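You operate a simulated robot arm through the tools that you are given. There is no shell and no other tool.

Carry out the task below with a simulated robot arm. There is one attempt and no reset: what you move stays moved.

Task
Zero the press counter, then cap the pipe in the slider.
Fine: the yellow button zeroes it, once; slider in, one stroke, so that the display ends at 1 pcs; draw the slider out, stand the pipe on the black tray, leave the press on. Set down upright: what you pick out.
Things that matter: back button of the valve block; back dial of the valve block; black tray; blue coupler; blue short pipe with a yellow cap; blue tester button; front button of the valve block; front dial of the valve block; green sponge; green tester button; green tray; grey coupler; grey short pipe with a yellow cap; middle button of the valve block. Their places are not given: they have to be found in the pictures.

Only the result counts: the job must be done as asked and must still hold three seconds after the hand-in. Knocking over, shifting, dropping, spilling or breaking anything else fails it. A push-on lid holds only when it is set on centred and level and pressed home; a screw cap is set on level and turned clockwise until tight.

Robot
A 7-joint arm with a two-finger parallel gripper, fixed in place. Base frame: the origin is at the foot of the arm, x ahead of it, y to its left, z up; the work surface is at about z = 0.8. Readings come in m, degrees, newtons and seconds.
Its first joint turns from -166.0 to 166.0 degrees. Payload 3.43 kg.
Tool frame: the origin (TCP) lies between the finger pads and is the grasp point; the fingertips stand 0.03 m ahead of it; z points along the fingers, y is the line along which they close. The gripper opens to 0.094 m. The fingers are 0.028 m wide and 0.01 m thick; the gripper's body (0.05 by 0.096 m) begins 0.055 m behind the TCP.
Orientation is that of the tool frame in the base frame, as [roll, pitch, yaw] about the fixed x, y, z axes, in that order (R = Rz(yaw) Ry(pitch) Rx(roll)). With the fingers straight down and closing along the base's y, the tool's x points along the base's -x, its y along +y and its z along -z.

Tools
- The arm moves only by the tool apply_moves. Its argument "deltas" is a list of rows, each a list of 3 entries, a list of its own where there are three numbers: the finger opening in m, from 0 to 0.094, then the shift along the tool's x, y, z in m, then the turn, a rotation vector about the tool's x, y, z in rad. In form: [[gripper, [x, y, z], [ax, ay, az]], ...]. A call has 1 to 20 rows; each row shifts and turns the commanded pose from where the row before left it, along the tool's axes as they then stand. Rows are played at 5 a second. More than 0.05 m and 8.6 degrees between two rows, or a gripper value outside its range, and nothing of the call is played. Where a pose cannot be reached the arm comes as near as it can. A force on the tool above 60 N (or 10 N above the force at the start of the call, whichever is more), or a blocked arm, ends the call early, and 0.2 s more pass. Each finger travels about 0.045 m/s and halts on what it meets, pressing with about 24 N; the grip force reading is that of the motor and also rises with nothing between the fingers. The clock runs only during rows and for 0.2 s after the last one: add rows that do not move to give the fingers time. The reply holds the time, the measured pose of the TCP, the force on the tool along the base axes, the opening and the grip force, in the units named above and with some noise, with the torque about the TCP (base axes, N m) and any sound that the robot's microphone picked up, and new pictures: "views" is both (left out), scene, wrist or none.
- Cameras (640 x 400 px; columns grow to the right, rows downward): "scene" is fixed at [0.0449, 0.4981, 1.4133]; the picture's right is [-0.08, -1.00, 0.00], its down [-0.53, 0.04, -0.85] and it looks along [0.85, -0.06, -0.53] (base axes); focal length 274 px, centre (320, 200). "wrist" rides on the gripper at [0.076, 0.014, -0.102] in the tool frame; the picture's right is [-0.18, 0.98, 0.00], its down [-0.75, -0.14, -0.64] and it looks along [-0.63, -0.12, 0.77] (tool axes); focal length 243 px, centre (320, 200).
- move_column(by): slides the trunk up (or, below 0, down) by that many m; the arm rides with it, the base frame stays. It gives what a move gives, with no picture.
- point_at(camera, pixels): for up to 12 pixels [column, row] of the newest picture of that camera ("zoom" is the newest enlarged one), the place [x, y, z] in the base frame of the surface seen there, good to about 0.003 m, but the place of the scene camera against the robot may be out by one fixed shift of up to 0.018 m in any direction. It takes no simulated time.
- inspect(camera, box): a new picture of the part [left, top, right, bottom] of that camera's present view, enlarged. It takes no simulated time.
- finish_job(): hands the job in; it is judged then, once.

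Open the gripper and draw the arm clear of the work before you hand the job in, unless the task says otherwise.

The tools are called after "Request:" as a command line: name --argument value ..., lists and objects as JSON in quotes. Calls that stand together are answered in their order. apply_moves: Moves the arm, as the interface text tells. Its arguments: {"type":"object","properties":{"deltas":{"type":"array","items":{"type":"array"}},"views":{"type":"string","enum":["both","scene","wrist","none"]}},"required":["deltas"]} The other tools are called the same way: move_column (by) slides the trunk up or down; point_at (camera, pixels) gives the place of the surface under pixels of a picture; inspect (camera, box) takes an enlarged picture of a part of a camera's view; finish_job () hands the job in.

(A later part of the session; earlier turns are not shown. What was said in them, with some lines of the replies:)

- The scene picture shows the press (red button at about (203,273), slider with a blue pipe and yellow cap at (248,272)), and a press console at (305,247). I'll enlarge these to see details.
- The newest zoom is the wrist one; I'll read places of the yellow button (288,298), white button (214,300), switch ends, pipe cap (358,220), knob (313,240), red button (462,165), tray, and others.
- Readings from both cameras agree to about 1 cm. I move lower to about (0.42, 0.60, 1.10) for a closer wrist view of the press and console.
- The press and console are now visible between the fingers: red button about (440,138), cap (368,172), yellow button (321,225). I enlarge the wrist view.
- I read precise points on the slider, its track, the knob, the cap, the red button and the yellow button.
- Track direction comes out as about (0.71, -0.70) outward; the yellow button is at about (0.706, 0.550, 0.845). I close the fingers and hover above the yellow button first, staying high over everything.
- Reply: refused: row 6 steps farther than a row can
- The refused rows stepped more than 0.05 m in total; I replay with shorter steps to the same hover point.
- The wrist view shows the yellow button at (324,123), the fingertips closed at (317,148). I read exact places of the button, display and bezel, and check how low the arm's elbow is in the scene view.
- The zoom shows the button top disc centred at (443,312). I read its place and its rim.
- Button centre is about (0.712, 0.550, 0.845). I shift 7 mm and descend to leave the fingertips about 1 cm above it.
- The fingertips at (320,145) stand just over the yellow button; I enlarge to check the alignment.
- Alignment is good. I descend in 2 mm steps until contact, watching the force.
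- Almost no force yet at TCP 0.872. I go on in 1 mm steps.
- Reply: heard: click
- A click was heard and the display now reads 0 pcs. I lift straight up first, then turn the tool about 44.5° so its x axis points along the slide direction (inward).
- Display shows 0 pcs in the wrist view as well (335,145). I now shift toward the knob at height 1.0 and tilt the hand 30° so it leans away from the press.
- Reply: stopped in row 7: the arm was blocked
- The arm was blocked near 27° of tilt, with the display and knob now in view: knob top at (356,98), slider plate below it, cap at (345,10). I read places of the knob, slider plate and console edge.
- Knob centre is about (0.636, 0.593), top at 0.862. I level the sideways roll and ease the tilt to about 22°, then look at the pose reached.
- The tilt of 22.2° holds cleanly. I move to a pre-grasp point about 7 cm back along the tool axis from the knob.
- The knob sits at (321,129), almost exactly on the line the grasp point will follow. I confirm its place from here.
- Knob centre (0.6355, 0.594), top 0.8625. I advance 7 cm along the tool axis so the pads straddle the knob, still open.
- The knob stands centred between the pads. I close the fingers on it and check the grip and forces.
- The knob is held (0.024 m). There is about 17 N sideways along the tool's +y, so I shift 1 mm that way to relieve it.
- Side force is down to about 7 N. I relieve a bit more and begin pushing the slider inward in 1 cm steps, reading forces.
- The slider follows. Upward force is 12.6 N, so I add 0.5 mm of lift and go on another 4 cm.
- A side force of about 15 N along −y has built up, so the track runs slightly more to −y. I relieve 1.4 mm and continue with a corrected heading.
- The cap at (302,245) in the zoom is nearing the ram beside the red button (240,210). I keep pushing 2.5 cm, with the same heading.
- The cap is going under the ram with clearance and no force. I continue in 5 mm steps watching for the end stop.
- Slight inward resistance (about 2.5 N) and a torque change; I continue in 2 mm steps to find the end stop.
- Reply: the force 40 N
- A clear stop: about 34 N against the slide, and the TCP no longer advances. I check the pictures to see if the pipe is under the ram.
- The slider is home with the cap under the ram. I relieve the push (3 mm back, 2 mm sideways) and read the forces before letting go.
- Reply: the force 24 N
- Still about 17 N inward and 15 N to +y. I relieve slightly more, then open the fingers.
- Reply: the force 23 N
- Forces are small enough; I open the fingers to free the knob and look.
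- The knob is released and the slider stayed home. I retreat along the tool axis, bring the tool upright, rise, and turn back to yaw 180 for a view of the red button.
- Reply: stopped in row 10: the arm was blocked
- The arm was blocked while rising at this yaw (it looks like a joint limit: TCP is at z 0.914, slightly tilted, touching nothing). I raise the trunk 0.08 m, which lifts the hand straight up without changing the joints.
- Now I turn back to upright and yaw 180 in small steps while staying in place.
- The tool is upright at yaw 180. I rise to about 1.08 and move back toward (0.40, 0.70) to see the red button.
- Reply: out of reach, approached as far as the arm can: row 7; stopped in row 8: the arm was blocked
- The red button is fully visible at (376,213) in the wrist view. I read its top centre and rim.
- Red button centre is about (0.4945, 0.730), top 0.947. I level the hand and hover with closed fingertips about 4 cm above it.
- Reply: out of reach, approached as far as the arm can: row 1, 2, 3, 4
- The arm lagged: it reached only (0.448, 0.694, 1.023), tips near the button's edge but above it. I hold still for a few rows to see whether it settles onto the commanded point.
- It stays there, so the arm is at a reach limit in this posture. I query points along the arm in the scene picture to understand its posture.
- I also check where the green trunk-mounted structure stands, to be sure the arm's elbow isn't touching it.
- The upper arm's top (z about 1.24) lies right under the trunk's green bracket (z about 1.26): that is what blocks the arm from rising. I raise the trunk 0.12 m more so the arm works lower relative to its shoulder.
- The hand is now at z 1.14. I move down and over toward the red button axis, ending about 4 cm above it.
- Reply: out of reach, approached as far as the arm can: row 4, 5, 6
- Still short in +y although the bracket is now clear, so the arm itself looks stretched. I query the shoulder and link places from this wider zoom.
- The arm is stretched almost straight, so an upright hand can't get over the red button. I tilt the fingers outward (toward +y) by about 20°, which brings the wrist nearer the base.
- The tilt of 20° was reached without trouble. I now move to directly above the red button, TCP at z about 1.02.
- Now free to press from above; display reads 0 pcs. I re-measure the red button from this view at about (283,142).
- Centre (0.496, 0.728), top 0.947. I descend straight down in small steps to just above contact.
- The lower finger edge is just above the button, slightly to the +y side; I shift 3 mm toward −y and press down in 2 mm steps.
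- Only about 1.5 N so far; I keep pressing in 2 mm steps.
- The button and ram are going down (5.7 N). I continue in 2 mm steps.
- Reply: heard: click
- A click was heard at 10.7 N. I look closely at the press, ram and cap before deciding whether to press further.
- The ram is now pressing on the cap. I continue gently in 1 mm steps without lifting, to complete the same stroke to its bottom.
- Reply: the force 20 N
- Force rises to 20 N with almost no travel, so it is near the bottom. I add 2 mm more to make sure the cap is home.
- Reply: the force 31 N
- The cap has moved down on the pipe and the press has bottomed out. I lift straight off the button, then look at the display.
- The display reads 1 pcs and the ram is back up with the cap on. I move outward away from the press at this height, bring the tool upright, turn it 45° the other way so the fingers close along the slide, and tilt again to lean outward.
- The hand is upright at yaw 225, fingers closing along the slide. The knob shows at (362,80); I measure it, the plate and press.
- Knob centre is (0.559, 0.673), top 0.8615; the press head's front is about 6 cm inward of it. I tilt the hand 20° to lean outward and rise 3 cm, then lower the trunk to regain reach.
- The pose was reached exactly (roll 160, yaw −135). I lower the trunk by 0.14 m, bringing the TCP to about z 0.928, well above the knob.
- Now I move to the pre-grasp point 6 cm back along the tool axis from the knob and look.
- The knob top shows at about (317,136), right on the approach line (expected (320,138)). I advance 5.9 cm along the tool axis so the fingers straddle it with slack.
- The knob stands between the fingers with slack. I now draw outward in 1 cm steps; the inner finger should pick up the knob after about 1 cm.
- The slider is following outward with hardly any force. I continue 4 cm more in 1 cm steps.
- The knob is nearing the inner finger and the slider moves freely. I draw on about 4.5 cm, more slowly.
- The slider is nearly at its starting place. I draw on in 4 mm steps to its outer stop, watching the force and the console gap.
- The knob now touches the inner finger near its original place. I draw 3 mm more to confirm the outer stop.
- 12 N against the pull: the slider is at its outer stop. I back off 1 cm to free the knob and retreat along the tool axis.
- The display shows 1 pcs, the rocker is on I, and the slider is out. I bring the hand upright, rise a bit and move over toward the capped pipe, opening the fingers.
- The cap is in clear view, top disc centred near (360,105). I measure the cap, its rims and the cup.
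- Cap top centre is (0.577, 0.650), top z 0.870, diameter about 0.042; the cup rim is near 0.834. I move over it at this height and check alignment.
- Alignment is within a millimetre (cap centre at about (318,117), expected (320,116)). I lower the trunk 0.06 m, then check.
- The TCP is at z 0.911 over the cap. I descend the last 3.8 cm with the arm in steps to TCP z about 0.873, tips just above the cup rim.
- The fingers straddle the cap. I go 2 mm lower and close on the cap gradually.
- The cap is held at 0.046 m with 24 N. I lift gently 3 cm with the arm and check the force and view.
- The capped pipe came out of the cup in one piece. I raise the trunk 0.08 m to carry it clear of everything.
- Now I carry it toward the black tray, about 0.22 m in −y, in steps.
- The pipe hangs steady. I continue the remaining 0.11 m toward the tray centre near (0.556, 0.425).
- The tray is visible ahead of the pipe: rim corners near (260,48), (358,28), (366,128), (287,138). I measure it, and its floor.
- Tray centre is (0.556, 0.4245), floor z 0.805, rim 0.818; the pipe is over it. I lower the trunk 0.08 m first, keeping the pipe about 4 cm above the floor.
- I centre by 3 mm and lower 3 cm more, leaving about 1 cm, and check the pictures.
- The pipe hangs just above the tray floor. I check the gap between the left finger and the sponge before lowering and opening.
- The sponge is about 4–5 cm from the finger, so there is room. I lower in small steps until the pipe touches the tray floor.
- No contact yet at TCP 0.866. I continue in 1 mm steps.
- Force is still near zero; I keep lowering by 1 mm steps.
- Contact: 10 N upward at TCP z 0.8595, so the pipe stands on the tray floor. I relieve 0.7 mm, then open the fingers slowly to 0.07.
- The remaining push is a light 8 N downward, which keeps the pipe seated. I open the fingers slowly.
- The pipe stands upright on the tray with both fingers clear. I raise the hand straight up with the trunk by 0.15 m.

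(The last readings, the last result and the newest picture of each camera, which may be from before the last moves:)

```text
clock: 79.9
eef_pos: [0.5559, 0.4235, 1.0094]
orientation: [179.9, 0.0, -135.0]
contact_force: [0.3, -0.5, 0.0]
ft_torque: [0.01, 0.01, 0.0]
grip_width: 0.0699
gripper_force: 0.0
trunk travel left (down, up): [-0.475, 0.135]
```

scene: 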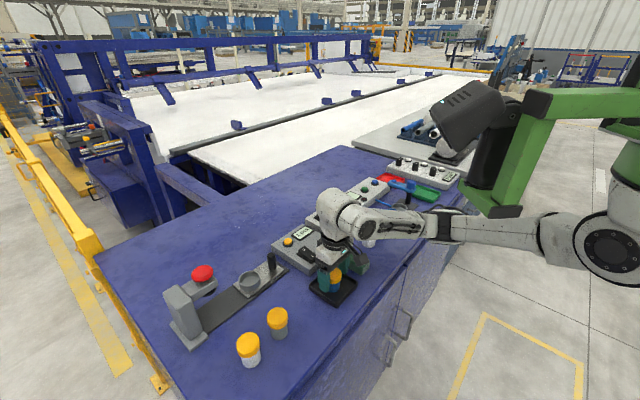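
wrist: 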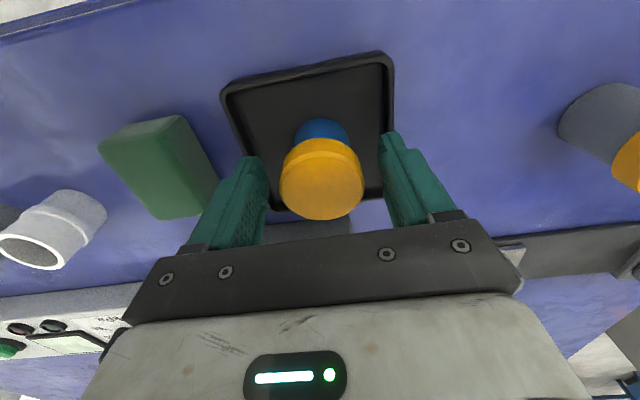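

I raise a further 0.1 m and take pictures to verify the result.

Request:
move_column --by 0.1

Request:
apply_moves --deltas '[[0.07, [0, 0, 0], [0, 0, 0]], [0.07, [0, 0, 0], [0, 0, 0]]]'

Request:
inspect --camera "scene" --box '[270, 200, 400, 320]'

Request:
inspect --camera "wrist" --box '[160, 40, 480, 240]'

```text
clock: 81.2
eef_pos: [0.556, 0.4246, 1.1095]
orientation: [179.8, 0.0, -134.9]
contact_force: [0.2, -0.9, 0.7]
ft_torque: [-0.02, 0.03, 0.01]
grip_width: 0.0701
gripper_force: 0.1
trunk travel left (down, up): [-0.575, 0.035]
```

```text
clock: 81.8
eef_pos: [0.5565, 0.4239, 1.109]
orientation: [179.8, -0.1, -134.9]
contact_force: [0.2, -0.4, 0.5]
ft_torque: [0.04, -0.01, 0.01]
grip_width: 0.0701
gripper_force: 0.0
trunk travel left (down, up): [-0.575, 0.035]
```

scene: 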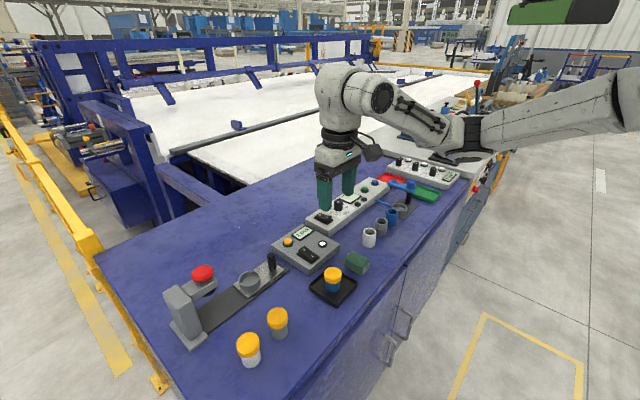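
wrist: 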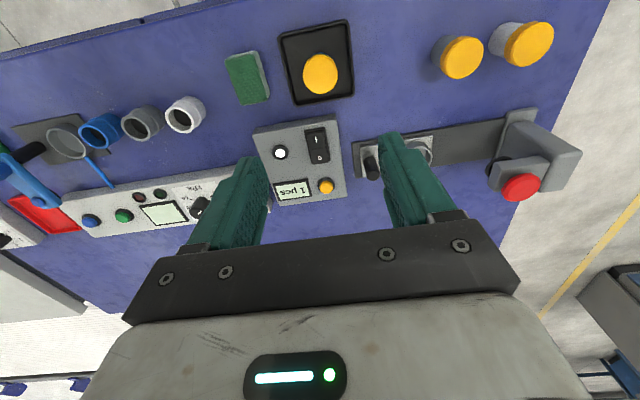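

```text
3.33 times, centred on (335, 260) of scene
```

zoom: 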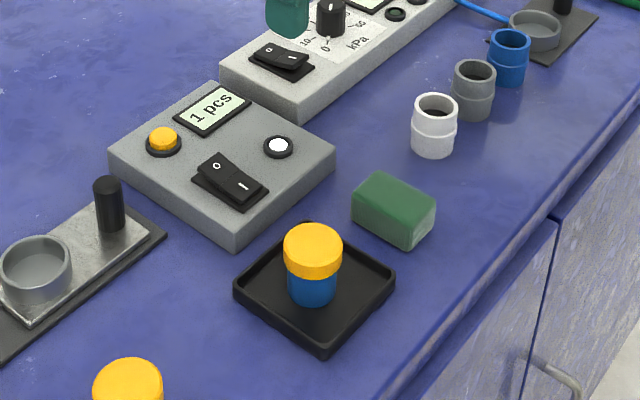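

```text
2.00 times, centred on (320, 140) of wrist
```

zoom: 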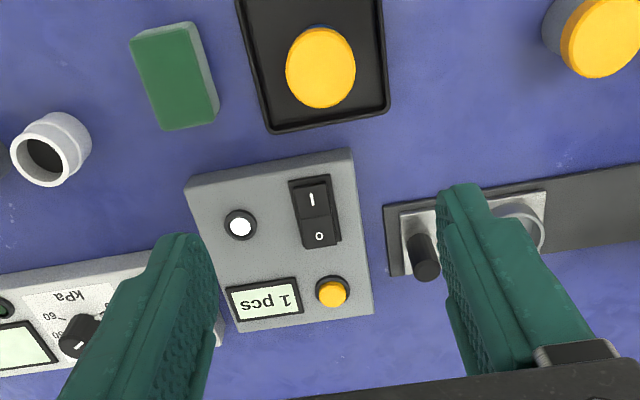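

The display reads 1 pcs, the rocker is on I, and the capped blue pipe stands on the black tray. I verify the slider knob and cap places once more before handing in.

Request:
point_at --camera "wrist" --pixels '[[320, 73], [373, 170], [373, 175], [335, 90], [265, 80]]'

Request:
inspect --camera "scene" --box '[150, 230, 370, 370]'

```text
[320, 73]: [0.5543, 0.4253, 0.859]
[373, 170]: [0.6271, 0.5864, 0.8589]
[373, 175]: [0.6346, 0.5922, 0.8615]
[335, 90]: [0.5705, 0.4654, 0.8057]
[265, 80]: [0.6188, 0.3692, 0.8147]
```

```text
2.86 times, centred on (260, 300) of scene
```

zoom: 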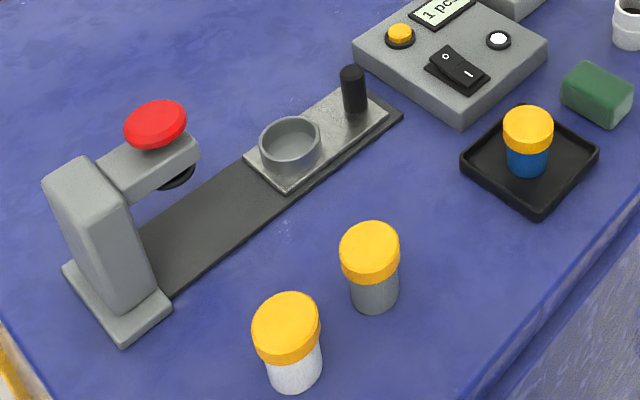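

The slider is out, with the knob back at about (0.635, 0.593). The pipe stands upright and centred on the black tray, the counter shows 1 pcs, the press is on, and the other items look undisturbed. The gripper is open and clear, so I hand in.

Request:
finish_job

```text
The job is handed in.
```

The counter was zeroed and the pipe capped in one stroke, and the job is handed in. The hand-in reply only confirmed receipt, so I don't know the verdict. The last pictures and readings before it showed:

- **Counter:** one press of the yellow button took the display from 31 to 0 pcs. After the stroke it read 1 pcs.
- **Cap:** the slider went in to its stop and I pressed the red button once, to about 31 N. The top of the cap came down about 9 mm, and pipe and cap lifted out of the slider in one piece.
- **Slider:** it is drawn out to its outer stop, with the knob back where it started.
- **Pipe:** it stands upright near the centre of the black tray.
- **Press:** the switch is still on I and the display is lit.

Nothing else looked moved in the last pictures. The gripper is open and about 0.2 m above the pipe.
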